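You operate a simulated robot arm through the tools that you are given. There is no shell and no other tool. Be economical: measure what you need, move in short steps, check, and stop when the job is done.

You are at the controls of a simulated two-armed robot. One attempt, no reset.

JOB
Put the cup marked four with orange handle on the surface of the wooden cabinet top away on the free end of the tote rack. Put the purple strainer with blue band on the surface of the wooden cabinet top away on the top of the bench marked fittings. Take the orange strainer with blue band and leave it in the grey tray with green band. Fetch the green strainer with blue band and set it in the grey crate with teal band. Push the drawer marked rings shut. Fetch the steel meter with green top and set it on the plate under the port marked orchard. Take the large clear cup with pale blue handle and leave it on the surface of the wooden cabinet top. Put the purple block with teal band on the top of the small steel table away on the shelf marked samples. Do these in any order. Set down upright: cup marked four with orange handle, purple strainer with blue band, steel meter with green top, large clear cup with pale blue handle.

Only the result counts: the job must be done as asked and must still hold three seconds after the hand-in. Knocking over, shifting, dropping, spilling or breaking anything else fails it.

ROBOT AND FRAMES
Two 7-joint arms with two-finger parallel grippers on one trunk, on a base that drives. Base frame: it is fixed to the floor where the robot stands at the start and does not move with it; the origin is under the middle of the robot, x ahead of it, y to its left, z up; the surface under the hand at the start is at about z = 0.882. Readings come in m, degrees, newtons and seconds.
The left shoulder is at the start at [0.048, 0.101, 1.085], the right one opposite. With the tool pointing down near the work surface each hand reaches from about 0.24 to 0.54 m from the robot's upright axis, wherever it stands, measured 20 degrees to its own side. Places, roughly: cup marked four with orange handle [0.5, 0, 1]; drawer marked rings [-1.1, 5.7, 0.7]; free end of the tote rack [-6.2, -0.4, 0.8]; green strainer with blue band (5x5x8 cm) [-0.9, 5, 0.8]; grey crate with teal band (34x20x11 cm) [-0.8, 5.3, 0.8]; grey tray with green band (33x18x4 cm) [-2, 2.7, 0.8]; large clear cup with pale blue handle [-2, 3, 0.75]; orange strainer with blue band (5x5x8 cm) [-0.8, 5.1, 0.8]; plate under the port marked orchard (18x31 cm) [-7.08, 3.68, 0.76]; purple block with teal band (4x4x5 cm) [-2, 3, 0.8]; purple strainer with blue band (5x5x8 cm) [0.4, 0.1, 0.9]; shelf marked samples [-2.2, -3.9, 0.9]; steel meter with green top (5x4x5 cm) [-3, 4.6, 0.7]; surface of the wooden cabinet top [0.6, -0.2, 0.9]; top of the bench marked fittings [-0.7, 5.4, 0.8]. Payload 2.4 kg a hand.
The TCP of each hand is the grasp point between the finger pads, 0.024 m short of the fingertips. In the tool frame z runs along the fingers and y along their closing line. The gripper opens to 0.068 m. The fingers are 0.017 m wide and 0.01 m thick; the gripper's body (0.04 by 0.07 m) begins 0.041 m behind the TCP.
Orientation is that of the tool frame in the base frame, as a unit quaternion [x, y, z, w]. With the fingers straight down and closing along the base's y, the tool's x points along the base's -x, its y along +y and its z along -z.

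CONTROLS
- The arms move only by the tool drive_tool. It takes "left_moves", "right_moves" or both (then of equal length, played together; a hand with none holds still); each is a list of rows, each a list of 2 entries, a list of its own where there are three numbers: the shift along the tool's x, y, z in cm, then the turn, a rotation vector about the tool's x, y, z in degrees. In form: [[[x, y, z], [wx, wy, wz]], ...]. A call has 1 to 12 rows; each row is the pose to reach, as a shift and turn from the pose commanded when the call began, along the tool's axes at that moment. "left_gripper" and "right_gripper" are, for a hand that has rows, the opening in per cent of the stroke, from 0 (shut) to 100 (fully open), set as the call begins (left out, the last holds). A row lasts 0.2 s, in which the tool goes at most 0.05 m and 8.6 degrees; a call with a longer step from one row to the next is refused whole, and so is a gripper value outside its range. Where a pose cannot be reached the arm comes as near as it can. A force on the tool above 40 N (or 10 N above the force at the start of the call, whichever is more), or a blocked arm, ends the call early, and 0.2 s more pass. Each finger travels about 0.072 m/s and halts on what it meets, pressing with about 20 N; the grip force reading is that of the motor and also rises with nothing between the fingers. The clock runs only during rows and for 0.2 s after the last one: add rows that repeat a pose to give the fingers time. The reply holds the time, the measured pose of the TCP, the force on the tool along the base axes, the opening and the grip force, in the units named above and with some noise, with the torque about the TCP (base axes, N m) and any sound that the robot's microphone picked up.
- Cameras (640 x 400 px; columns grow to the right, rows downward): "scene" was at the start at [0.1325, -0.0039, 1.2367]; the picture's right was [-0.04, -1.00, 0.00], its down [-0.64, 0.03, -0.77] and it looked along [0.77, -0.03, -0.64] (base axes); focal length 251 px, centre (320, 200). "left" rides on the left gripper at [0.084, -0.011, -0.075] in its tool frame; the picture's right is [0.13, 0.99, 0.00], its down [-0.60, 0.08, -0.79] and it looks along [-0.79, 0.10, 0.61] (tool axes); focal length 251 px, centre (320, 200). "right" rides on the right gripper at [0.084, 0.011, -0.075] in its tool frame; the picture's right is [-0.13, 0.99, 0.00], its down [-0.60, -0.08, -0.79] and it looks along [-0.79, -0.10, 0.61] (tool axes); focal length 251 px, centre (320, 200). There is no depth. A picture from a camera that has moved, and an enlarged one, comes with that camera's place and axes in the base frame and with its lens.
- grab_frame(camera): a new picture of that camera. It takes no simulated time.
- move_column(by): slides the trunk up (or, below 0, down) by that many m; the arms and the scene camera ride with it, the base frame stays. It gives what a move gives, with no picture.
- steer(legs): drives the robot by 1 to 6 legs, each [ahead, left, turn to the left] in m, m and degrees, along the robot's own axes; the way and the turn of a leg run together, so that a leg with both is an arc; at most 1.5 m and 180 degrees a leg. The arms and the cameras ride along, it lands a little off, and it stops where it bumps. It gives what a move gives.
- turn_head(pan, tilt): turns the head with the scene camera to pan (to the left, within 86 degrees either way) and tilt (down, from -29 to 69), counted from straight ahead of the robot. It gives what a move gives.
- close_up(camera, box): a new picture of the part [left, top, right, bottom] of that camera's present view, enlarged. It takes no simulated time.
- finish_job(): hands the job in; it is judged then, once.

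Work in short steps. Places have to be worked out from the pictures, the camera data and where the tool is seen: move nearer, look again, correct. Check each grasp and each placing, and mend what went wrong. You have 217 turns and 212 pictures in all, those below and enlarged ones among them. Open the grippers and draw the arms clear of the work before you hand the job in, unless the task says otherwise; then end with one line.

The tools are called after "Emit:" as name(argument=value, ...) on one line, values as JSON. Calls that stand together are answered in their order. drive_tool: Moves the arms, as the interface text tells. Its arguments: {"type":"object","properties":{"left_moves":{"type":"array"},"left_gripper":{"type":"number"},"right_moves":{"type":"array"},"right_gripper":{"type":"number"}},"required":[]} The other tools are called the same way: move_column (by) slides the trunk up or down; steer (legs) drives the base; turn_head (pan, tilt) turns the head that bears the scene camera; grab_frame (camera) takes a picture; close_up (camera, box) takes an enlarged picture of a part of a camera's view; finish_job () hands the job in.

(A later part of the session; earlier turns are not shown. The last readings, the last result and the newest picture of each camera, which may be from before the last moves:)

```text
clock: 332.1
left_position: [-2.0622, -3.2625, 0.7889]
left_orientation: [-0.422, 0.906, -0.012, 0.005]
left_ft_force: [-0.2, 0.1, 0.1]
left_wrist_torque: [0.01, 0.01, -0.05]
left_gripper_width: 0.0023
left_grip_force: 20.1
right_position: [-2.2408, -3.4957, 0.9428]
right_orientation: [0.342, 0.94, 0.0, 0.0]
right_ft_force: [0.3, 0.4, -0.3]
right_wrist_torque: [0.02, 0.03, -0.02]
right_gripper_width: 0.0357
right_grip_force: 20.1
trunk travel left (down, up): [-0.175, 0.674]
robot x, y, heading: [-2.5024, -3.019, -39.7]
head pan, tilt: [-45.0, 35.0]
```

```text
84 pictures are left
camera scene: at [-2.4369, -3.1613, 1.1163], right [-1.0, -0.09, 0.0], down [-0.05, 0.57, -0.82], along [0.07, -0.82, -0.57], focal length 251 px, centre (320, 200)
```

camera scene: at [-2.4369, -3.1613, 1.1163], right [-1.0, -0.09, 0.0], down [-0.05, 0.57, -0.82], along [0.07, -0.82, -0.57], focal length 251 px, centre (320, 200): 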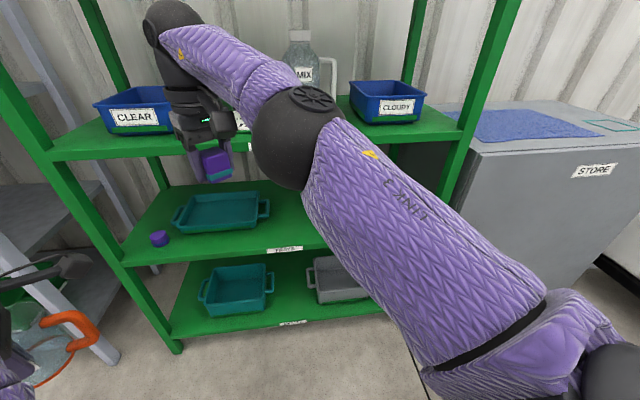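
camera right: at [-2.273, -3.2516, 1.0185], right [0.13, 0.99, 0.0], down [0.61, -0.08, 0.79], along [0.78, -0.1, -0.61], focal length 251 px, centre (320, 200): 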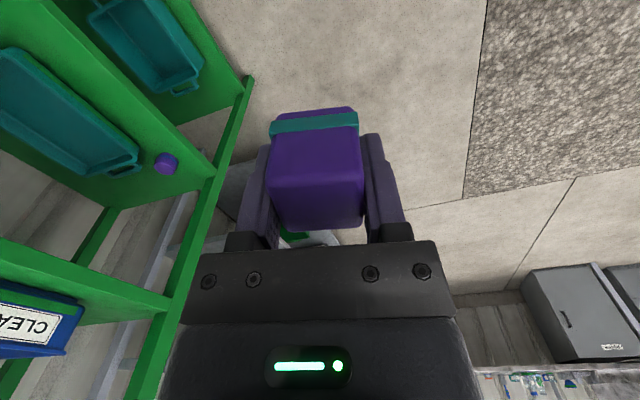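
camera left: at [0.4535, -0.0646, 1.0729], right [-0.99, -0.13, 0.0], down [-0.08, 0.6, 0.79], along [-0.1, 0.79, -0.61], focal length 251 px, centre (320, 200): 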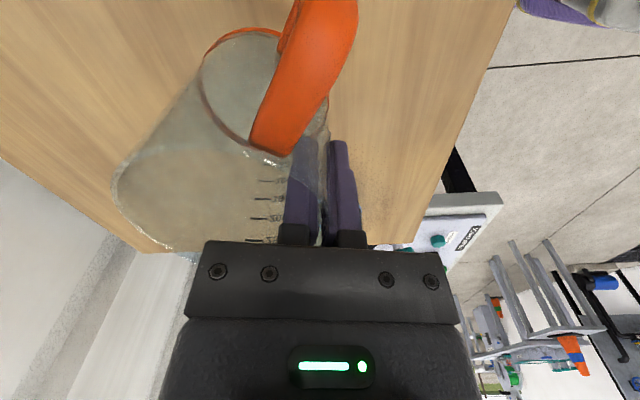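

The hand leads the elbow slightly and everything clears. I'll strafe in two steps; this is the first.

Emit:
steer(legs=[[0.06, -0.15, 0]])

Emit:
grab_frame(camera="scene")

Emit:
grab_frame(camera="right")

```text
clock: 333.5
left_position: [-2.1125, -3.4153, 0.7891]
left_orientation: [-0.422, 0.906, -0.012, 0.005]
left_ft_force: [-1.4, -0.1, -1.1]
left_wrist_torque: [0.03, 0.05, 0.02]
left_gripper_width: 0.0024
left_grip_force: 19.8
right_position: [-2.2904, -3.6502, 0.9416]
right_orientation: [0.343, 0.939, 0.0, -0.001]
right_ft_force: [-0.3, -0.2, -0.4]
right_wrist_torque: [0.01, -0.03, -0.02]
right_gripper_width: 0.0357
right_grip_force: 20.0
trunk travel left (down, up): [-0.175, 0.674]
robot x, y, heading: [-2.5555, -3.1801, -40.0]
head pan, tilt: [-45.0, 35.0]
```

```text
83 pictures are left
camera scene: at [-2.4872, -3.3154, 1.1163], right [-1.0, -0.09, 0.0], down [-0.05, 0.57, -0.82], along [0.07, -0.82, -0.57], focal length 251 px, centre (320, 200)
```

scene: 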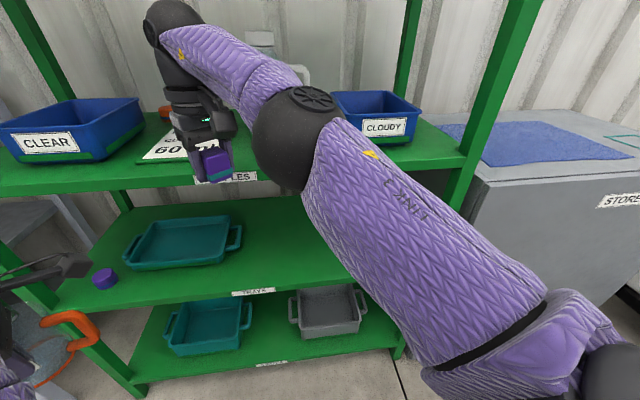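

```text
82 pictures are left
camera right: at [-2.3475, -3.5872, 1.0167], right [0.74, 0.68, 0.0], down [0.41, -0.45, 0.79], along [0.54, -0.58, -0.61], focal length 251 px, centre (320, 200)
```

right: 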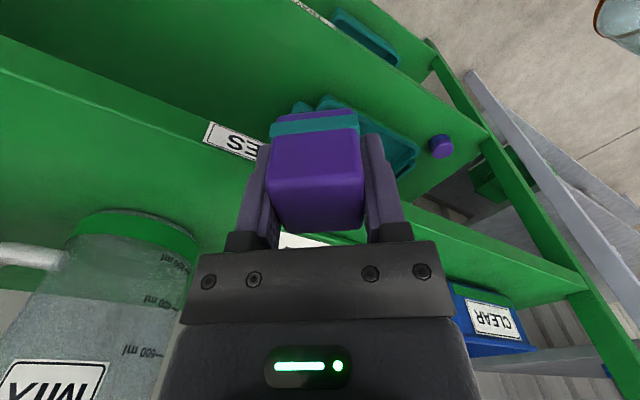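

The label ends in "…LES" (SAMPLES), and the jug base is about 7 cm behind the target. I'll go in 7 cm more.

Emit:
steer(legs=[[0.045, -0.054, 0]])

Emit:
grab_frame(camera="scene")

Emit:
grab_frame(camera="right")

```text
clock: 334.5
left_position: [-2.1126, -3.4854, 0.7892]
left_orientation: [-0.423, 0.906, -0.011, 0.005]
left_ft_force: [0.0, -0.3, 0.1]
left_wrist_torque: [0.01, 0.05, 0.03]
left_gripper_width: 0.0024
left_grip_force: 20.0
right_position: [-2.2896, -3.7195, 0.9421]
right_orientation: [0.342, 0.94, 0.0, -0.001]
right_ft_force: [0.3, 0.2, -0.6]
right_wrist_torque: [0.01, 0.02, 0.0]
right_gripper_width: 0.0357
right_grip_force: 20.0
trunk travel left (down, up): [-0.175, 0.674]
robot x, y, heading: [-2.5524, -3.2415, -39.9]
head pan, tilt: [-45.0, 35.0]
```

```text
81 pictures are left
camera scene: at [-2.4872, -3.3859, 1.1163], right [-1.0, -0.09, 0.0], down [-0.05, 0.57, -0.82], along [0.07, -0.82, -0.57], focal length 251 px, centre (320, 200)
```

scene: 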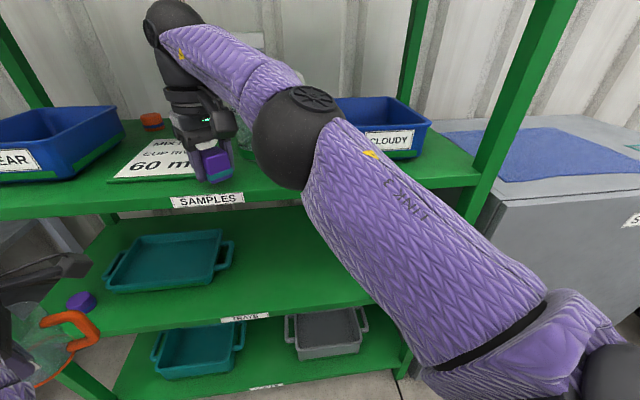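

```text
80 pictures are left
camera right: at [-2.3475, -3.6577, 1.0167], right [0.74, 0.68, 0.0], down [0.41, -0.45, 0.79], along [0.54, -0.58, -0.61], focal length 251 px, centre (320, 200)
```

right: 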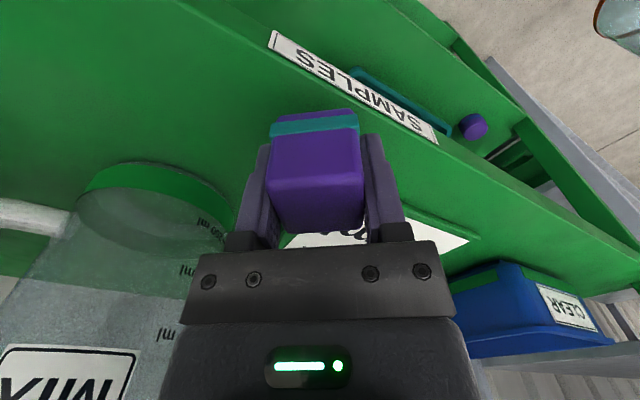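

SAMPLES is readable and the block hangs just inside the edge, clear of the card and the jug. I'll lower with the trunk in small steps.

Emit:
move_column(by=-0.01)

Emit:
move_column(by=-0.008)

Emit:
close_up(camera="scene", box=[130, 90, 290, 220])

```text
clock: 335.1
left_position: [-2.1122, -3.4859, 0.7802]
left_orientation: [-0.423, 0.906, -0.013, 0.006]
left_ft_force: [0.8, 1.4, -0.8]
left_wrist_torque: [-0.01, 0.02, -0.03]
left_gripper_width: 0.0022
left_grip_force: 20.1
right_position: [-2.2915, -3.7197, 0.9333]
right_orientation: [0.342, 0.94, -0.001, -0.001]
right_ft_force: [0.2, -1.0, -0.2]
right_wrist_torque: [-0.06, 0.0, -0.02]
right_gripper_width: 0.0355
right_grip_force: 20.0
trunk travel left (down, up): [-0.165, 0.684]
robot x, y, heading: [-2.555, -3.2456, -39.9]
head pan, tilt: [-45.0, 35.0]
```

```text
clock: 335.7
left_position: [-2.1119, -3.4863, 0.7708]
left_orientation: [-0.423, 0.906, -0.013, 0.006]
left_ft_force: [0.2, -0.1, -0.7]
left_wrist_torque: [0.01, 0.01, 0.0]
left_gripper_width: 0.0026
left_grip_force: 19.6
right_position: [-2.2906, -3.7197, 0.9253]
right_orientation: [0.342, 0.94, 0.0, -0.001]
right_ft_force: [1.8, -2.5, 7.1]
right_wrist_torque: [0.07, 0.08, 0.01]
right_gripper_width: 0.0355
right_grip_force: 19.8
trunk travel left (down, up): [-0.157, 0.692]
robot x, y, heading: [-2.5532, -3.2434, -39.9]
head pan, tilt: [-45.0, 35.0]
```

```text
3.08 times, centred on (210, 155) of scene
camera zoom: at [-2.4832, -3.389, 1.0979], right [-1.0, -0.09, 0.0], down [-0.05, 0.57, -0.82], along [0.07, -0.82, -0.57], focal length 772 px, centre (658, 338)
```

zoom: 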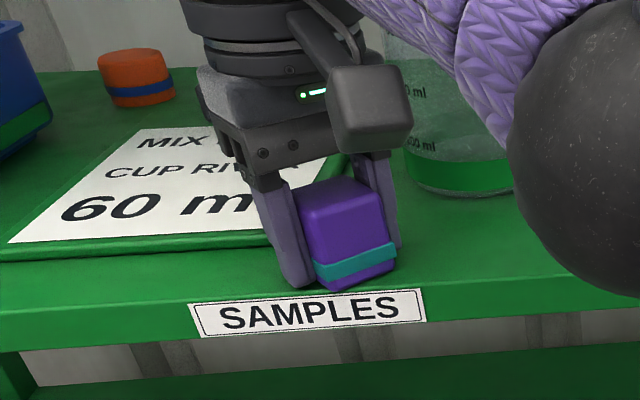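

The block touches down (7 N). I'll open the fingers only partly, then raise with the trunk.

Emit:
drive_tool(right_moves=[[[0, 0, 0], [0, 0, 0]], [[0, 0, 0], [0, 0, 0]], [[0, 0, 0], [0, 0, 0]]], right_gripper=68)

Emit:
move_column(by=0.06)

Emit:
close_up(camera="scene", box=[130, 90, 290, 220])

```text
clock: 336.5
left_position: [-2.1106, -3.4869, 0.7711]
left_orientation: [-0.423, 0.906, -0.011, 0.007]
left_ft_force: [-0.6, 0.2, -0.3]
left_wrist_torque: [0.02, -0.01, -0.01]
left_gripper_width: 0.0021
left_grip_force: 20.4
right_position: [-2.2896, -3.7211, 0.9245]
right_orientation: [0.342, 0.94, 0.0, -0.001]
right_ft_force: [0.0, -0.1, 0.0]
right_wrist_torque: [0.03, -0.01, 0.0]
right_gripper_width: 0.0462
right_grip_force: 0.1
trunk travel left (down, up): [-0.157, 0.692]
robot x, y, heading: [-2.5547, -3.2449, -40.0]
head pan, tilt: [-45.0, 35.0]
```

```text
clock: 337.5
left_position: [-2.1122, -3.4876, 0.8308]
left_orientation: [-0.422, 0.906, -0.012, 0.006]
left_ft_force: [0.1, -0.9, -0.5]
left_wrist_torque: [0.01, 0.01, 0.0]
left_gripper_width: 0.0024
left_grip_force: 20.3
right_position: [-2.2959, -3.7159, 0.9964]
right_orientation: [0.343, 0.939, -0.005, 0.013]
right_ft_force: [0.1, -0.5, -0.7]
right_wrist_torque: [0.02, 0.01, 0.0]
right_gripper_width: 0.0464
right_grip_force: 0.0
trunk travel left (down, up): [-0.217, 0.632]
robot x, y, heading: [-2.5567, -3.2438, -39.6]
head pan, tilt: [-45.0, 35.0]
```

```text
3.08 times, centred on (210, 155) of scene
camera zoom: at [-2.4958, -3.3787, 1.1591], right [-1.0, -0.09, 0.0], down [-0.05, 0.57, -0.82], along [0.07, -0.82, -0.57], focal length 772 px, centre (658, 338)
```

zoom: 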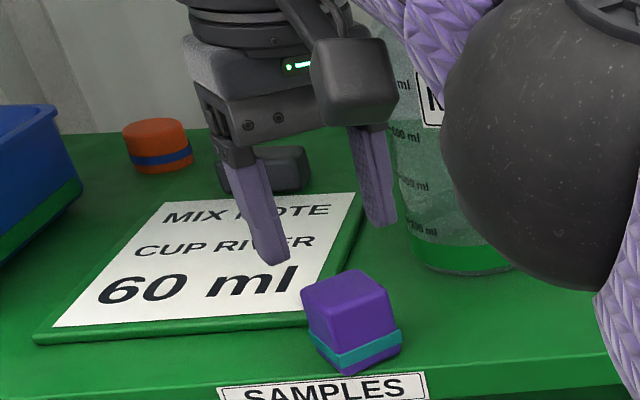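

The block sits on the samples shelf. I'll back out the way I came.

Emit:
steer(legs=[[-0.045, 0.054, 0], [-0.06, 0.15, 0], [0, 0.25, 0]])

Emit:
grab_frame(camera="scene")

```text
clock: 341.0
left_position: [-1.9004, -3.0723, 0.8299]
left_orientation: [-0.423, 0.906, -0.011, 0.006]
left_ft_force: [0.2, 1.0, -0.8]
left_wrist_torque: [0.04, 0.02, 0.01]
left_gripper_width: 0.0023
left_grip_force: 20.0
right_position: [-2.0852, -3.2999, 0.9972]
right_orientation: [0.343, 0.939, -0.006, 0.014]
right_ft_force: [0.4, -0.1, 0.1]
right_wrist_torque: [-0.04, 0.0, -0.01]
right_gripper_width: 0.0462
right_grip_force: 0.0
trunk travel left (down, up): [-0.217, 0.632]
robot x, y, heading: [-2.3396, -2.8298, -40.2]
head pan, tilt: [-45.0, 35.0]
```

```text
77 pictures are left
camera scene: at [-2.2839, -2.9625, 1.1592], right [-1.0, -0.09, 0.0], down [-0.05, 0.57, -0.82], along [0.07, -0.82, -0.57], focal length 251 px, centre (320, 200)
```

scene: 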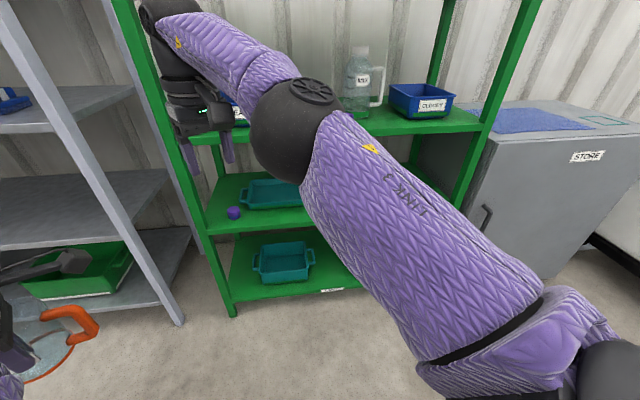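

I'll check that the right arm still folds normally by drawing the hand back.

Emit:
drive_tool(right_moves=[[[3, 0, 0], [0, 0, 0]], [[6, 0, 0], [0, 0, 0]], [[9, 0, 0], [0, 0, 0]], [[12, 0, 0], [0, 0, 0]], [[15, 0, 0], [0, 0, 0]], [[15, 0, 0], [0, 0, 0]]], right_gripper=100)

Emit:
turn_head(pan=-86, tilt=15)

Emit:
grab_frame(camera="scene")

```text
clock: 342.4
left_position: [-1.8993, -3.0718, 0.8315]
left_orientation: [-0.422, 0.907, -0.012, 0.007]
left_ft_force: [-0.2, 0.1, -0.8]
left_wrist_torque: [0.01, 0.02, -0.01]
left_gripper_width: 0.0023
left_grip_force: 20.4
right_position: [-2.2013, -3.2038, 0.9938]
right_orientation: [0.343, 0.939, -0.005, 0.013]
right_ft_force: [0.6, -0.1, 0.4]
right_wrist_torque: [-0.01, 0.01, -0.02]
right_gripper_width: 0.0682
right_grip_force: 0.0
trunk travel left (down, up): [-0.217, 0.632]
robot x, y, heading: [-2.3396, -2.8301, -40.3]
head pan, tilt: [-45.0, 35.0]
```

```text
clock: 343.4
left_position: [-1.9006, -3.0726, 0.8312]
left_orientation: [-0.422, 0.906, -0.011, 0.006]
left_ft_force: [0.8, -0.5, -0.3]
left_wrist_torque: [0.01, 0.01, 0.02]
left_gripper_width: 0.0026
left_grip_force: 20.1
right_position: [-2.2002, -3.2033, 0.9927]
right_orientation: [0.342, 0.939, -0.005, 0.013]
right_ft_force: [0.4, 0.0, 0.1]
right_wrist_torque: [-0.01, 0.01, -0.04]
right_gripper_width: 0.0679
right_grip_force: 0.1
trunk travel left (down, up): [-0.217, 0.632]
robot x, y, heading: [-2.3442, -2.8294, -40.0]
head pan, tilt: [-85.9, 15.0]
```

```text
76 pictures are left
camera scene: at [-2.3464, -2.9504, 1.1912], right [-0.81, 0.59, 0.0], down [0.15, 0.21, -0.97], along [-0.57, -0.78, -0.26], focal length 251 px, centre (320, 200)
```

scene: 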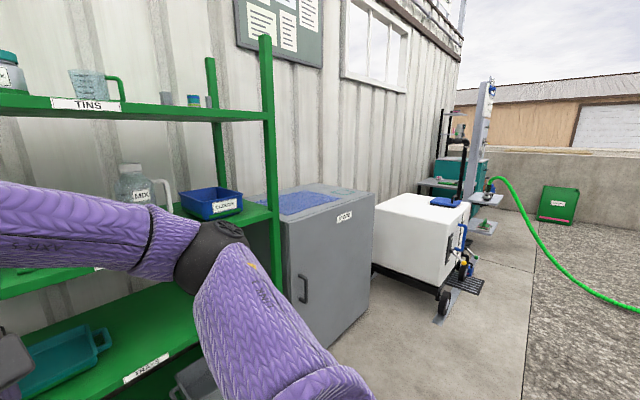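

The right arm is fine. The west passage ends in a wall, so I'll take the northern way: raise the trunk and drive back to the lane.

Emit:
move_column(by=0.2)

Emit:
steer(legs=[[0, 0, 40], [1.5, 0, 0], [0.28, 0, 0], [0, 0, 90], [1.5, 0, 0], [1.3, 0, 0]])

Emit:
steer(legs=[[0, 0, 13], [1.5, 0, 0], [1.5, 0, 0], [1.5, 0, 0], [0.75, 0, 0], [0, 0, 77]])

Emit:
turn_head(pan=0, tilt=15)

Emit:
grab_frame(camera="scene")

```text
clock: 345.6
left_position: [-1.8995, -3.0717, 1.0302]
left_orientation: [-0.421, 0.907, -0.012, 0.006]
left_ft_force: [-0.6, 0.0, -0.3]
left_wrist_torque: [0.01, 0.04, 0.03]
left_gripper_width: 0.0024
left_grip_force: 19.8
right_position: [-2.1997, -3.2034, 1.1928]
right_orientation: [0.343, 0.939, -0.004, 0.013]
right_ft_force: [-0.8, -0.1, 0.3]
right_wrist_torque: [-0.01, 0.0, 0.0]
right_gripper_width: 0.068
right_grip_force: 0.0
trunk travel left (down, up): [-0.417, 0.432]
robot x, y, heading: [-2.3412, -2.8301, -39.8]
head pan, tilt: [-85.9, 15.0]
```

```text
clock: 373.5
left_position: [-0.629, 0.4629, 1.0318]
left_orientation: [1.0, -0.006, -0.001, -0.012]
left_ft_force: [0.2, 0.1, -0.9]
left_wrist_torque: [0.0, 0.03, 0.03]
left_gripper_width: 0.0024
left_grip_force: 20.1
right_position: [-0.3361, 0.314, 1.1929]
right_orientation: [-0.701, 0.713, 0.01, 0.009]
right_ft_force: [-0.6, -0.8, -0.6]
right_wrist_torque: [-0.02, 0.0, 0.01]
right_gripper_width: 0.0679
right_grip_force: 0.0
trunk travel left (down, up): [-0.417, 0.432]
robot x, y, heading: [-0.5339, -0.0301, 89.4]
head pan, tilt: [-85.9, 15.0]
```

```text
clock: 402.6
left_position: [-2.1571, 4.9743, 1.0316]
left_orientation: [0.714, 0.7, -0.01, -0.008]
left_ft_force: [-0.5, -0.2, -0.4]
left_wrist_torque: [-0.02, -0.03, 0.0]
left_gripper_width: 0.0025
left_grip_force: 20.4
right_position: [-2.0058, 5.2644, 1.1934]
right_orientation: [1.0, -0.011, -0.014, -0.001]
right_ft_force: [-0.1, 0.4, 0.3]
right_wrist_torque: [-0.04, -0.01, 0.01]
right_gripper_width: 0.0681
right_grip_force: 0.2
trunk travel left (down, up): [-0.417, 0.432]
robot x, y, heading: [-1.6581, 5.0617, 178.9]
head pan, tilt: [-85.9, 15.0]
```

```text
clock: 404.2
left_position: [-2.1574, 4.9744, 1.0296]
left_orientation: [0.714, 0.7, -0.009, -0.009]
left_ft_force: [-1.0, -0.6, -0.5]
left_wrist_torque: [-0.01, -0.04, 0.03]
left_gripper_width: 0.0026
left_grip_force: 20.0
right_position: [-2.0041, 5.2636, 1.1933]
right_orientation: [1.0, -0.011, -0.014, 0.0]
right_ft_force: [0.2, -0.3, -0.4]
right_wrist_torque: [-0.03, -0.03, 0.01]
right_gripper_width: 0.0678
right_grip_force: 0.1
trunk travel left (down, up): [-0.417, 0.432]
robot x, y, heading: [-1.6604, 5.0659, 178.8]
head pan, tilt: [0.0, 15.0]
```

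```text
75 pictures are left
camera scene: at [-1.7847, 5.0661, 1.3935], right [0.02, 1.0, 0.0], down [0.26, -0.01, -0.97], along [-0.97, 0.02, -0.26], focal length 251 px, centre (320, 200)
```

scene: 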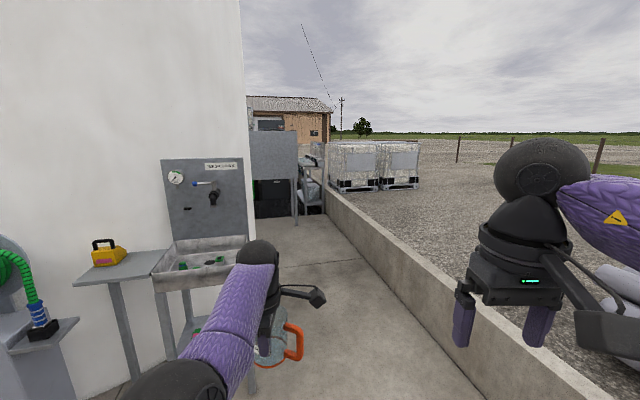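

A corridor leads west between the meter sink and the low wall. I'll move north, turn to 193° and follow it.

Emit:
steer(legs=[[0, -0.55, 14], [1.5, 0, 0], [1.0, 0, 0]])

Emit:
grab_frame(camera="scene")

Emit:
turn_head(pan=55, tilt=15)

Emit:
grab_frame(camera="scene")

```text
clock: 419.2
left_position: [-4.6014, 4.7642, 1.0297]
left_orientation: [0.609, 0.793, -0.011, -0.007]
left_ft_force: [0.4, -0.3, -1.5]
left_wrist_torque: [0.0, -0.01, -0.01]
left_gripper_width: 0.0026
left_grip_force: 19.9
right_position: [-4.5369, 5.0853, 1.1929]
right_orientation: [0.991, 0.13, -0.013, 0.002]
right_ft_force: [0.5, -0.3, -0.3]
right_wrist_torque: [0.01, 0.01, 0.03]
right_gripper_width: 0.0681
right_grip_force: 0.1
trunk travel left (down, up): [-0.417, 0.432]
robot x, y, heading: [-4.1509, 4.9883, -164.9]
head pan, tilt: [0.0, 15.0]
```

```text
74 pictures are left
camera scene: at [-4.27, 4.9568, 1.3935], right [-0.26, 0.97, 0.0], down [0.25, 0.07, -0.97], along [-0.93, -0.25, -0.26], focal length 251 px, centre (320, 200)
```

scene: 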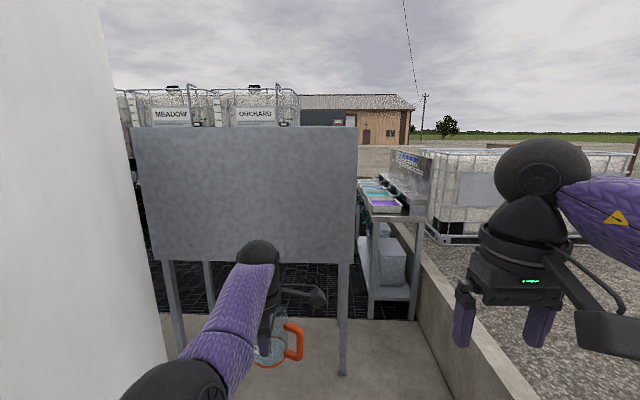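

```text
clock: 420.5
left_position: [-4.6006, 4.7648, 1.0307]
left_orientation: [0.609, 0.793, -0.011, -0.007]
left_ft_force: [-0.9, 0.1, -0.9]
left_wrist_torque: [-0.04, -0.03, 0.01]
left_gripper_width: 0.0023
left_grip_force: 19.9
right_position: [-4.5366, 5.0851, 1.193]
right_orientation: [0.991, 0.131, -0.015, 0.002]
right_ft_force: [-0.3, 0.2, -0.4]
right_wrist_torque: [0.04, -0.01, 0.0]
right_gripper_width: 0.0681
right_grip_force: 0.1
trunk travel left (down, up): [-0.417, 0.432]
robot x, y, heading: [-4.1464, 4.9872, -164.8]
head pan, tilt: [55.0, 15.0]
```

```text
73 pictures are left
camera scene: at [-4.2115, 4.8933, 1.3935], right [-0.94, 0.34, 0.0], down [0.09, 0.24, -0.97], along [-0.33, -0.91, -0.26], focal length 251 px, centre (320, 200)
```

scene: 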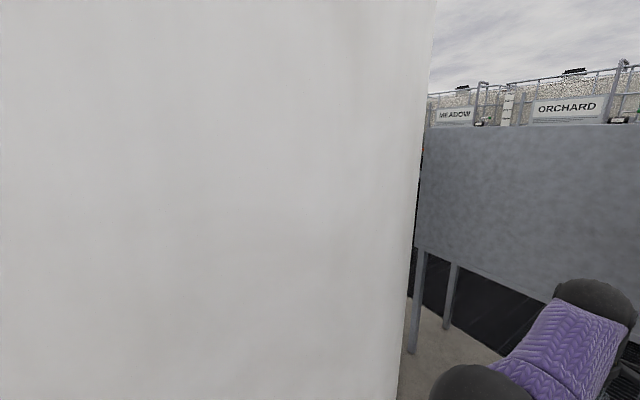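

I'll examine the gap between the grey panel and the table more closely.

Emit:
turn_head(pan=5, tilt=30)

Emit:
grab_frame(camera="scene")

```text
clock: 421.6
left_position: [-4.5996, 4.7647, 1.0298]
left_orientation: [0.609, 0.793, -0.011, -0.007]
left_ft_force: [-0.4, 0.0, -1.6]
left_wrist_torque: [0.0, 0.0, 0.02]
left_gripper_width: 0.0025
left_grip_force: 20.1
right_position: [-4.5357, 5.0848, 1.1937]
right_orientation: [0.991, 0.13, -0.015, 0.002]
right_ft_force: [-0.6, -0.2, -0.2]
right_wrist_torque: [-0.01, 0.02, -0.01]
right_gripper_width: 0.0677
right_grip_force: 0.1
trunk travel left (down, up): [-0.417, 0.432]
robot x, y, heading: [-4.147, 4.9928, -164.9]
head pan, tilt: [5.0, 30.0]
```

```text
72 pictures are left
camera scene: at [-4.2645, 4.95, 1.3693], right [-0.34, 0.94, 0.0], down [0.47, 0.17, -0.87], along [-0.81, -0.3, -0.5], focal length 251 px, centre (320, 200)
```

scene: 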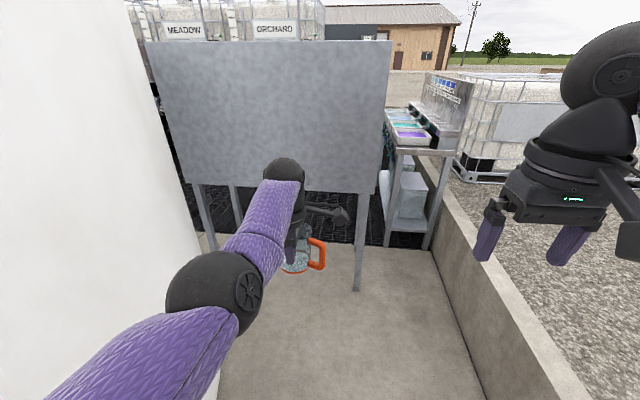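

The gap looks too narrow, but the totes' front aisle may be reachable from the south-east. The meter sink is right here, so I'll first take the meter with the free right hand: back up and turn to face the sink.

Emit:
steer(legs=[[-1.1, 0, 0], [0, 0, 88]])

Emit:
turn_head(pan=0, tilt=35)

Emit:
grab_frame(camera="scene")

```text
clock: 431.0
left_position: [-2.8895, 4.8058, 1.0296]
left_orientation: [-0.1, 0.995, -0.012, 0.002]
left_ft_force: [-0.2, 0.0, -0.7]
left_wrist_torque: [0.01, -0.01, 0.04]
left_gripper_width: 0.0023
left_grip_force: 20.7
right_position: [-3.2048, 4.8892, 1.1925]
right_orientation: [0.634, 0.774, -0.009, 0.012]
right_ft_force: [0.4, 0.8, 0.0]
right_wrist_torque: [-0.02, -0.02, 0.01]
right_gripper_width: 0.0678
right_grip_force: 0.0
trunk travel left (down, up): [-0.417, 0.432]
robot x, y, heading: [-3.0823, 5.27, -78.4]
head pan, tilt: [5.0, 30.0]
```

```text
clock: 431.6
left_position: [-2.8884, 4.8056, 1.0304]
left_orientation: [-0.099, 0.995, -0.013, 0.002]
left_ft_force: [0.6, 0.4, -0.5]
left_wrist_torque: [0.01, -0.02, -0.03]
left_gripper_width: 0.0025
left_grip_force: 19.9
right_position: [-3.2046, 4.8885, 1.1925]
right_orientation: [0.634, 0.774, -0.009, 0.011]
right_ft_force: [0.2, 0.1, 0.5]
right_wrist_torque: [0.0, 0.0, -0.02]
right_gripper_width: 0.0678
right_grip_force: 0.0
trunk travel left (down, up): [-0.417, 0.432]
robot x, y, heading: [-3.0853, 5.2711, -78.7]
head pan, tilt: [0.0, 35.0]
```

```text
71 pictures are left
camera scene: at [-3.0628, 5.1543, 1.3615], right [-0.98, -0.2, 0.0], down [-0.11, 0.56, -0.82], along [0.16, -0.8, -0.57], focal length 251 px, centre (320, 200)
```

scene: 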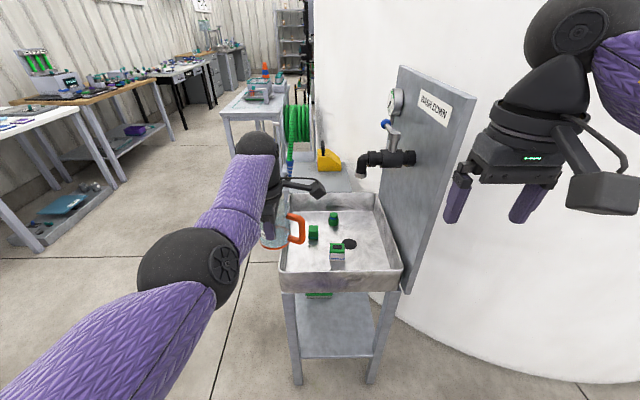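

A basin with three green items. I'll zoom to identify the steel one with the green top.

Emit:
close_up(camera="scene", box=[270, 185, 410, 285])

```text
4.00 times, centred on (340, 235) of scene
camera zoom: at [-3.0628, 5.1543, 1.3615], right [-0.98, -0.2, 0.0], down [-0.11, 0.56, -0.82], along [0.16, -0.8, -0.57], focal length 1003 px, centre (240, 60)
```

zoom: 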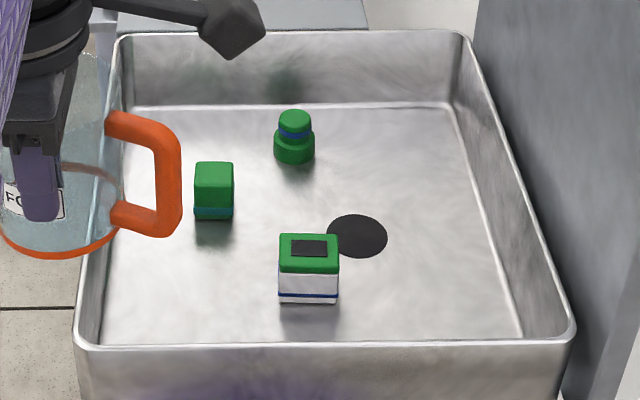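

The meter is at about (-3.00, 4.545) on the basin floor. I'll approach 27 cm and shift left a bit, keeping FOUR above everything.

Emit:
steer(legs=[[0.26, 0.08, 0]])

Emit:
move_column(by=-0.08)

Emit:
turn_head(pan=0, tilt=50)

Emit:
grab_frame(camera="scene")

Emit:
grab_frame(camera="right")

```text
clock: 433.6
left_position: [-2.7572, 4.5642, 1.0304]
left_orientation: [-0.099, 0.995, -0.013, 0.002]
left_ft_force: [0.2, 0.4, -1.3]
left_wrist_torque: [0.04, 0.03, 0.01]
left_gripper_width: 0.0023
left_grip_force: 19.7
right_position: [-3.0743, 4.6489, 1.1922]
right_orientation: [0.632, 0.775, -0.01, 0.01]
right_ft_force: [-1.0, 0.5, -0.7]
right_wrist_torque: [-0.01, -0.02, 0.01]
right_gripper_width: 0.068
right_grip_force: 0.1
trunk travel left (down, up): [-0.417, 0.432]
robot x, y, heading: [-2.948, 5.0291, -78.5]
head pan, tilt: [0.0, 35.0]
```

```text
clock: 434.8
left_position: [-2.7579, 4.5664, 0.9504]
left_orientation: [-0.1, 0.995, -0.013, 0.002]
left_ft_force: [0.1, 0.1, 0.2]
left_wrist_torque: [0.04, 0.0, -0.02]
left_gripper_width: 0.0024
left_grip_force: 20.2
right_position: [-3.0739, 4.6493, 1.113]
right_orientation: [0.633, 0.774, -0.008, 0.011]
right_ft_force: [-0.3, 0.1, -0.7]
right_wrist_torque: [0.03, 0.01, -0.01]
right_gripper_width: 0.0681
right_grip_force: 0.1
trunk travel left (down, up): [-0.337, 0.512]
robot x, y, heading: [-2.9521, 5.0296, -78.1]
head pan, tilt: [0.0, 35.0]
```

```text
clock: 435.5
left_position: [-2.7571, 4.567, 0.9502]
left_orientation: [-0.1, 0.995, -0.013, 0.003]
left_ft_force: [0.1, 0.3, -0.5]
left_wrist_torque: [0.0, -0.03, -0.01]
left_gripper_width: 0.0024
left_grip_force: 20.1
right_position: [-3.0738, 4.6495, 1.1129]
right_orientation: [0.633, 0.774, -0.01, 0.012]
right_ft_force: [-0.3, 0.0, 0.2]
right_wrist_torque: [-0.03, -0.01, -0.04]
right_gripper_width: 0.0678
right_grip_force: 0.0
trunk travel left (down, up): [-0.337, 0.512]
robot x, y, heading: [-2.9551, 5.0296, -78.4]
head pan, tilt: [0.0, 50.0]
```

```text
69 pictures are left
camera scene: at [-2.9323, 4.9128, 1.2592], right [-0.98, -0.2, 0.0], down [-0.15, 0.75, -0.64], along [0.13, -0.63, -0.77], focal length 251 px, centre (320, 200)
```

scene: 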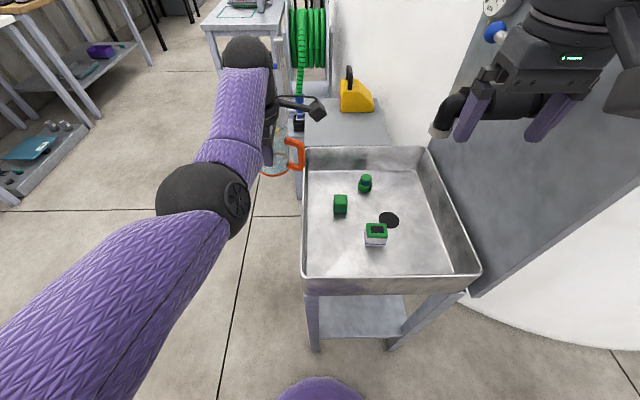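

```text
68 pictures are left
camera right: at [-3.0803, 4.7361, 1.1845], right [1.0, 0.07, 0.0], down [0.04, -0.58, 0.81], along [0.06, -0.81, -0.59], focal length 251 px, centre (320, 200)
```

right: 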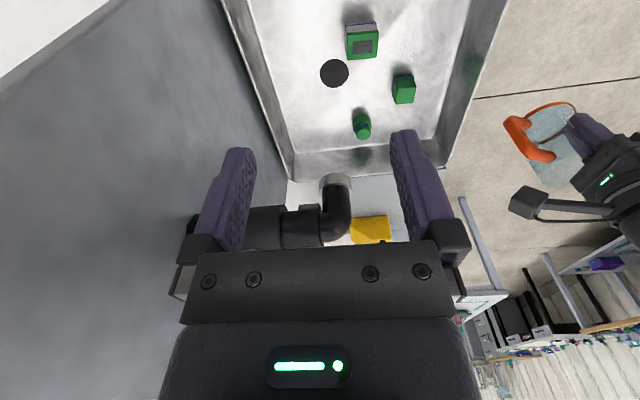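

The faucet nozzle hangs beside the meter at roughly (-3.05, 4.54, 1.02). I'll descend offset (3 cm left, 5 cm nearer), then slide under it at low height.

Emit:
drive_tool(right_moves=[[[0, 4.2, 0], [0, 0, 0]], [[0, 8.4, 0], [0, 0, 0]], [[-3.2, 8.4, 0], [0, 0, 0]], [[-6.5, 8.4, 0], [0, 0, 0]], [[-6.5, 8.4, 4.3], [0, 0, 0]], [[-6.5, 8.4, 8.7], [0, 0, 0]], [[-6.5, 8.4, 13], [0, 0, 0]], [[-6.5, 8.4, 17.4], [0, 0, 0]], [[-6.5, 8.4, 21.7], [0, 0, 0]], [[-6.5, 8.4, 26], [0, 0, 0]], [[-6.5, 8.4, 30.4], [0, 0, 0]]], right_gripper=100)

Emit:
grab_frame(camera="scene")

Emit:
grab_frame(camera="right")

```text
clock: 437.9
left_position: [-2.7568, 4.5661, 0.9524]
left_orientation: [-0.099, 0.995, -0.012, 0.002]
left_ft_force: [0.2, 0.6, -0.5]
left_wrist_torque: [0.02, 0.0, 0.03]
left_gripper_width: 0.0022
left_grip_force: 20.1
right_position: [-2.9768, 4.5943, 0.8113]
right_orientation: [0.632, 0.775, -0.009, 0.011]
right_ft_force: [0.1, -0.1, -0.6]
right_wrist_torque: [0.02, -0.01, -0.03]
right_gripper_width: 0.0679
right_grip_force: 0.1
trunk travel left (down, up): [-0.337, 0.512]
robot x, y, heading: [-2.9533, 5.0327, -78.4]
head pan, tilt: [0.0, 50.0]
```

```text
67 pictures are left
camera scene: at [-2.9322, 4.9128, 1.2591], right [-0.98, -0.2, 0.0], down [-0.15, 0.75, -0.64], along [0.13, -0.63, -0.77], focal length 251 px, centre (320, 200)
```

scene: 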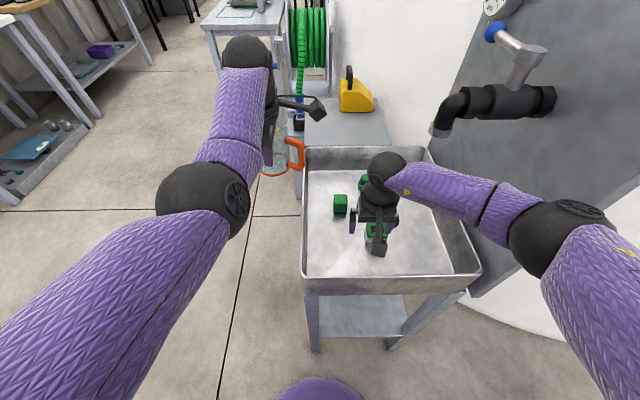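

```text
66 pictures are left
camera right: at [-2.9829, 4.6806, 0.8824], right [1.0, 0.07, 0.0], down [0.04, -0.58, 0.81], along [0.06, -0.81, -0.59], focal length 251 px, centre (320, 200)
```

right: 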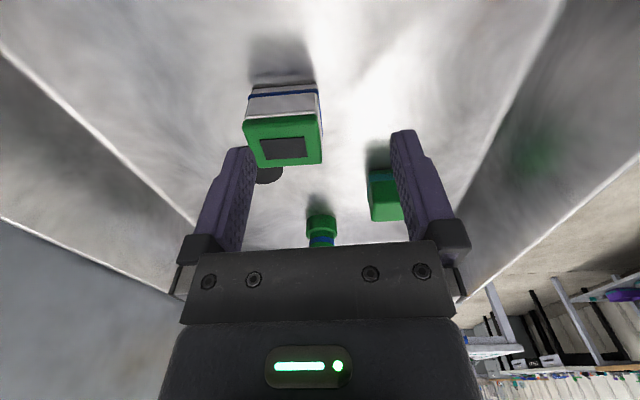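

The nozzle is well clear. Meter top at (-3.001, 4.545): I'll slide over and down, then grip.

Emit:
drive_tool(right_moves=[[[-2.2, -1.7, 1], [0, 0, 0]], [[-4.3, -3.3, 2], [0, 0, 0]], [[-4.3, -3.3, 5], [0, 0, 0]], [[-4.3, -3.3, 8], [0, 0, 0]], [[-4.3, -3.3, 9.4], [0, 0, 0]], [[-4.3, -3.3, 9.4], [0, 0, 0]]])

Emit:
grab_frame(camera="right")

```text
clock: 439.3
left_position: [-2.7575, 4.5671, 0.9502]
left_orientation: [-0.1, 0.995, -0.013, 0.002]
left_ft_force: [-0.3, 0.2, -0.5]
left_wrist_torque: [-0.02, -0.01, 0.03]
left_gripper_width: 0.0023
left_grip_force: 19.6
right_position: [-3.0024, 4.5555, 0.7381]
right_orientation: [0.633, 0.774, -0.009, 0.011]
right_ft_force: [0.4, -0.5, 0.2]
right_wrist_torque: [0.0, 0.0, 0.01]
right_gripper_width: 0.0679
right_grip_force: 0.0
right hand out of reach, approached as far as the arm can: row 4, 5, 6
trunk travel left (down, up): [-0.337, 0.512]
robot x, y, heading: [-2.9546, 5.0328, -78.5]
head pan, tilt: [0.0, 50.0]
```

```text
65 pictures are left
camera right: at [-3.0091, 4.6424, 0.8086], right [1.0, 0.07, 0.0], down [0.04, -0.58, 0.81], along [0.06, -0.81, -0.59], focal length 251 px, centre (320, 200)
```

right: 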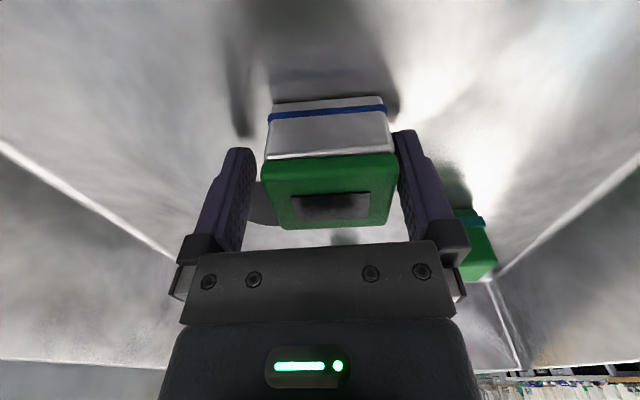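

The fingers straddle the meter, and the arm is at its lower reach. I'll drop the trunk 2 cm and close.

Emit:
move_column(by=-0.02)

Emit:
drive_tool(right_moves=[[[0, 0, 0], [0, 0, 0]], [[0, 0, 0], [0, 0, 0]], [[0, 0, 0], [0, 0, 0]]], right_gripper=0)

Emit:
grab_frame(camera="right")

```text
clock: 439.7
left_position: [-2.7578, 4.5659, 0.9421]
left_orientation: [-0.1, 0.995, -0.013, 0.003]
left_ft_force: [-0.1, -0.4, -0.3]
left_wrist_torque: [0.06, 0.02, 0.02]
left_gripper_width: 0.0025
left_grip_force: 20.0
right_position: [-3.0038, 4.5565, 0.7305]
right_orientation: [0.633, 0.774, -0.009, 0.01]
right_ft_force: [-1.7, 7.3, 11.1]
right_wrist_torque: [0.36, -0.33, 0.18]
right_gripper_width: 0.0678
right_grip_force: 0.1
trunk travel left (down, up): [-0.328, 0.521]
robot x, y, heading: [-2.951, 5.0311, -78.5]
head pan, tilt: [0.0, 50.0]
stopped: the force on the tool passed its limit at 61 N (the readings are from after the stop); the commanded pose is now the measured one
```

```text
clock: 440.5
left_position: [-2.758, 4.566, 0.9422]
left_orientation: [-0.1, 0.995, -0.012, 0.001]
left_ft_force: [-0.2, 0.3, -1.1]
left_wrist_torque: [0.0, -0.01, 0.0]
left_gripper_width: 0.0024
left_grip_force: 20.1
right_position: [-3.0037, 4.5558, 0.7295]
right_orientation: [0.633, 0.774, -0.009, 0.011]
right_ft_force: [2.7, -0.6, 18.0]
right_wrist_torque: [0.15, -0.35, 0.15]
right_gripper_width: 0.05
right_grip_force: 20.2
trunk travel left (down, up): [-0.328, 0.521]
robot x, y, heading: [-2.9559, 5.0286, -78.3]
head pan, tilt: [0.0, 50.0]
```

```text
64 pictures are left
camera right: at [-3.0094, 4.6421, 0.8019], right [1.0, 0.07, 0.0], down [0.04, -0.58, 0.81], along [0.06, -0.81, -0.59], focal length 251 px, centre (320, 200)
```

right: 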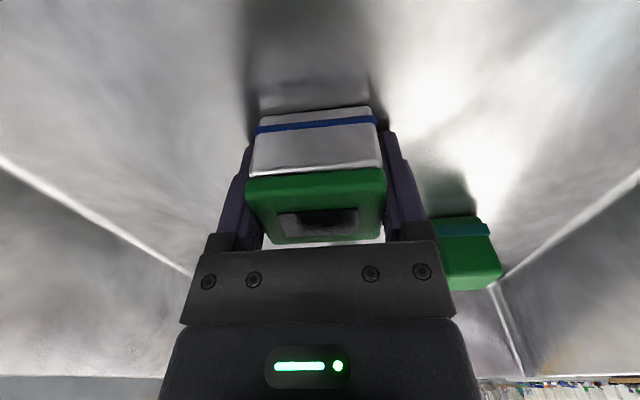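

The meter is gripped (width 0.050, TCP 2.5 cm above its base). I'll lift it out along the same path.

Emit:
drive_tool(right_moves=[[[0, 0, -3], [0, 0, 0]], [[2.2, 1.7, -6], [0, 0, 0]], [[4.3, 3.3, -8], [0, 0, 0]], [[4.3, 3.3, -12], [0, 0, 0]], [[4.3, 3.3, -16], [0, 0, 0]], [[4.3, 3.3, -20.5], [0, 0, 0]], [[4.3, 3.3, -25], [0, 0, 0]], [[4.3, 3.3, -29.5], [0, 0, 0]], [[6, 1.5, -33.5], [0, 0, 0]], [[10, -1, -33.5], [0, 0, 0]], [[12, -5, -33.5], [0, 0, 0]]])

Emit:
grab_frame(camera="scene")

```text
clock: 442.9
left_position: [-2.7571, 4.5655, 0.9411]
left_orientation: [-0.099, 0.995, -0.012, 0.002]
left_ft_force: [0.6, -0.9, -0.1]
left_wrist_torque: [0.02, -0.02, 0.0]
left_gripper_width: 0.0025
left_grip_force: 20.2
right_position: [-3.0778, 4.6717, 1.0624]
right_orientation: [0.633, 0.774, -0.008, 0.01]
right_ft_force: [0.1, -0.3, -1.4]
right_wrist_torque: [0.0, -0.01, -0.01]
right_gripper_width: 0.0498
right_grip_force: 19.9
trunk travel left (down, up): [-0.328, 0.521]
robot x, y, heading: [-2.9516, 5.0269, -78.4]
head pan, tilt: [0.0, 50.0]
```

```text
63 pictures are left
camera scene: at [-2.9324, 4.9114, 1.2506], right [-0.98, -0.2, 0.0], down [-0.15, 0.75, -0.64], along [0.13, -0.63, -0.77], focal length 251 px, centre (320, 200)
```

scene: 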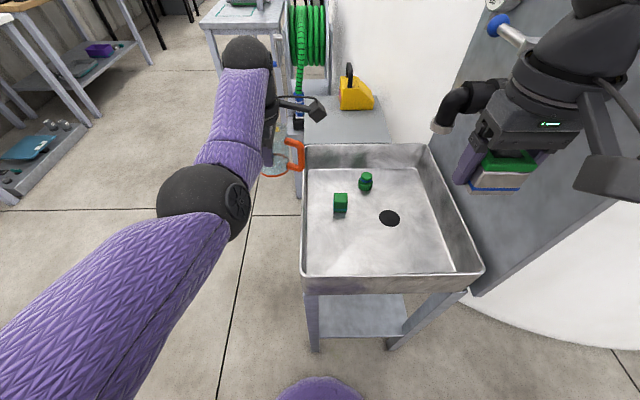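

Both items are secured. I'll return to the lane and look for the southern entry to the tote aisle at about y = 0.7.

Emit:
move_column(by=0.1)

Emit:
steer(legs=[[-0.3, 0, 0], [0, 1.28, 0], [1.5, 0, 0], [1.5, 0, 0], [1.5, 0, 0], [0.5, 0, -89]])

Emit:
turn_head(pan=0, tilt=20)

Emit:
grab_frame(camera="scene")

```text
clock: 444.3
left_position: [-2.7576, 4.5657, 1.041]
left_orientation: [-0.1, 0.995, -0.011, 0.001]
left_ft_force: [-0.3, 0.6, -0.3]
left_wrist_torque: [0.04, 0.02, 0.02]
left_gripper_width: 0.0024
left_grip_force: 19.6
right_position: [-3.0786, 4.6719, 1.161]
right_orientation: [0.633, 0.774, -0.008, 0.009]
right_ft_force: [0.3, 0.5, -1.7]
right_wrist_torque: [-0.03, 0.01, -0.02]
right_gripper_width: 0.0501
right_grip_force: 20.0
trunk travel left (down, up): [-0.428, 0.421]
robot x, y, heading: [-2.9534, 5.0293, -78.7]
head pan, tilt: [0.0, 50.0]
```

```text
clock: 477.1
left_position: [-1.6027, 0.6026, 1.0408]
left_orientation: [0.629, 0.778, -0.011, -0.007]
left_ft_force: [0.2, -0.4, -1.3]
left_wrist_torque: [0.0, 0.0, -0.02]
left_gripper_width: 0.0024
left_grip_force: 20.2
right_position: [-1.4987, 0.9255, 1.1608]
right_orientation: [0.994, 0.104, -0.014, 0.001]
right_ft_force: [0.2, 0.4, -1.1]
right_wrist_torque: [0.02, 0.01, 0.02]
right_gripper_width: 0.0498
right_grip_force: 19.6
trunk travel left (down, up): [-0.428, 0.421]
robot x, y, heading: [-1.1375, 0.8065, -167.7]
head pan, tilt: [0.0, 50.0]
cut short: leg 6
```

```text
clock: 478.1
left_position: [-1.6025, 0.6024, 1.0419]
left_orientation: [0.629, 0.777, -0.01, -0.007]
left_ft_force: [-0.4, 0.0, -0.5]
left_wrist_torque: [0.02, -0.02, -0.02]
left_gripper_width: 0.0024
left_grip_force: 20.1
right_position: [-1.4988, 0.9249, 1.1601]
right_orientation: [0.994, 0.105, -0.013, 0.002]
right_ft_force: [-0.1, 0.2, -1.3]
right_wrist_torque: [-0.01, -0.01, 0.01]
right_gripper_width: 0.0499
right_grip_force: 19.5
trunk travel left (down, up): [-0.428, 0.421]
robot x, y, heading: [-1.1392, 0.8094, -168.0]
head pan, tilt: [0.0, 20.0]
```

```text
62 pictures are left
camera scene: at [-1.26, 0.7792, 1.3968], right [-0.21, 0.98, 0.0], down [0.34, 0.07, -0.94], along [-0.92, -0.2, -0.34], focal length 251 px, centre (320, 200)
```

scene: 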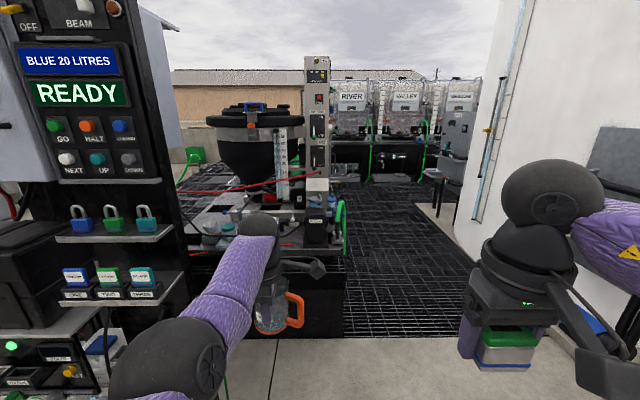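

There is the entry: grating flush with the floor between the mixing station and the silo. The last leg was cut short, so I'll check my right side before moving.

Emit:
turn_head(pan=-75, tilt=30)

Emit:
grab_frame(camera="scene")

```text
clock: 479.6
left_position: [-1.602, 0.6041, 1.0415]
left_orientation: [0.628, 0.778, -0.009, -0.007]
left_ft_force: [-0.2, -0.8, 0.0]
left_wrist_torque: [-0.01, -0.04, 0.02]
left_gripper_width: 0.0025
left_grip_force: 19.6
right_position: [-1.4991, 0.925, 1.16]
right_orientation: [0.994, 0.105, -0.012, 0.001]
right_ft_force: [0.6, 0.0, -1.3]
right_wrist_torque: [0.0, 0.03, 0.0]
right_gripper_width: 0.0496
right_grip_force: 20.1
trunk travel left (down, up): [-0.428, 0.421]
robot x, y, heading: [-1.1422, 0.8048, -167.9]
head pan, tilt: [-75.0, 30.0]
```

```text
61 pictures are left
camera scene: at [-1.2102, 0.8791, 1.3809], right [0.89, 0.46, 0.0], down [0.23, -0.45, -0.87], along [-0.39, 0.77, -0.5], focal length 251 px, centre (320, 200)
```

scene: 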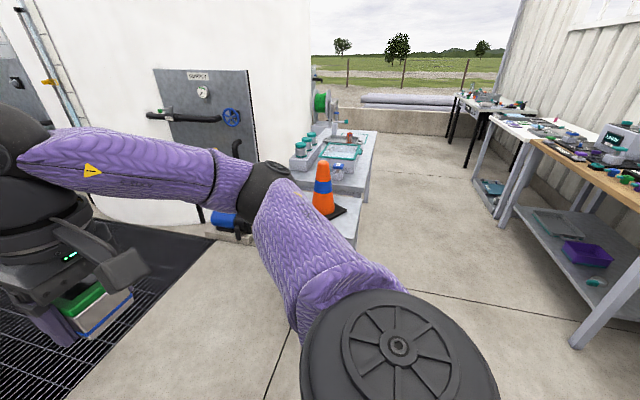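

All clear and the cone is undisturbed. I'll centre on the opening and go in.

Emit:
steer(legs=[[0, -0.52, 0], [1.5, 0, 0]])

Emit:
turn_head(pan=0, tilt=20)

Emit:
grab_frame(camera="scene")

```text
clock: 489.6
left_position: [-3.1822, 0.7923, 1.0413]
left_orientation: [0.627, 0.779, -0.011, -0.006]
left_ft_force: [-0.4, 0.4, -0.8]
left_wrist_torque: [-0.02, -0.04, -0.02]
left_gripper_width: 0.0025
left_grip_force: 19.7
right_position: [-3.0809, 1.1127, 1.1606]
right_orientation: [0.994, 0.106, -0.013, 0.001]
right_ft_force: [-0.5, -0.9, -1.8]
right_wrist_torque: [0.02, 0.02, 0.0]
right_gripper_width: 0.0498
right_grip_force: 20.1
trunk travel left (down, up): [-0.428, 0.421]
robot x, y, heading: [-2.7209, 0.9931, -167.6]
head pan, tilt: [-75.0, 30.0]
```

```text
clock: 491.1
left_position: [-3.1837, 0.7916, 1.0424]
left_orientation: [0.628, 0.778, -0.01, -0.008]
left_ft_force: [-0.7, -0.2, -0.5]
left_wrist_torque: [-0.01, -0.04, 0.0]
left_gripper_width: 0.0026
left_grip_force: 19.8
right_position: [-3.0813, 1.1133, 1.1615]
right_orientation: [0.994, 0.106, -0.013, 0.001]
right_ft_force: [-0.6, -0.1, -0.7]
right_wrist_torque: [0.02, -0.02, 0.01]
right_gripper_width: 0.0499
right_grip_force: 20.1
trunk travel left (down, up): [-0.428, 0.421]
robot x, y, heading: [-2.7213, 0.9948, -167.7]
head pan, tilt: [0.0, 20.0]
```

```text
60 pictures are left
camera scene: at [-2.8411, 0.9679, 1.3969], right [-0.21, 0.98, 0.0], down [0.33, 0.07, -0.94], along [-0.92, -0.2, -0.34], focal length 251 px, centre (320, 200)
```

scene: 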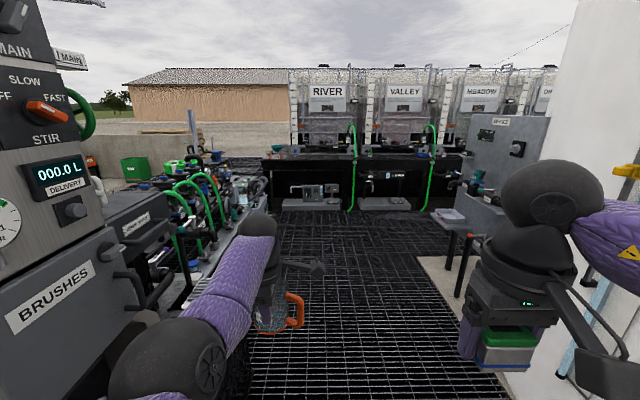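

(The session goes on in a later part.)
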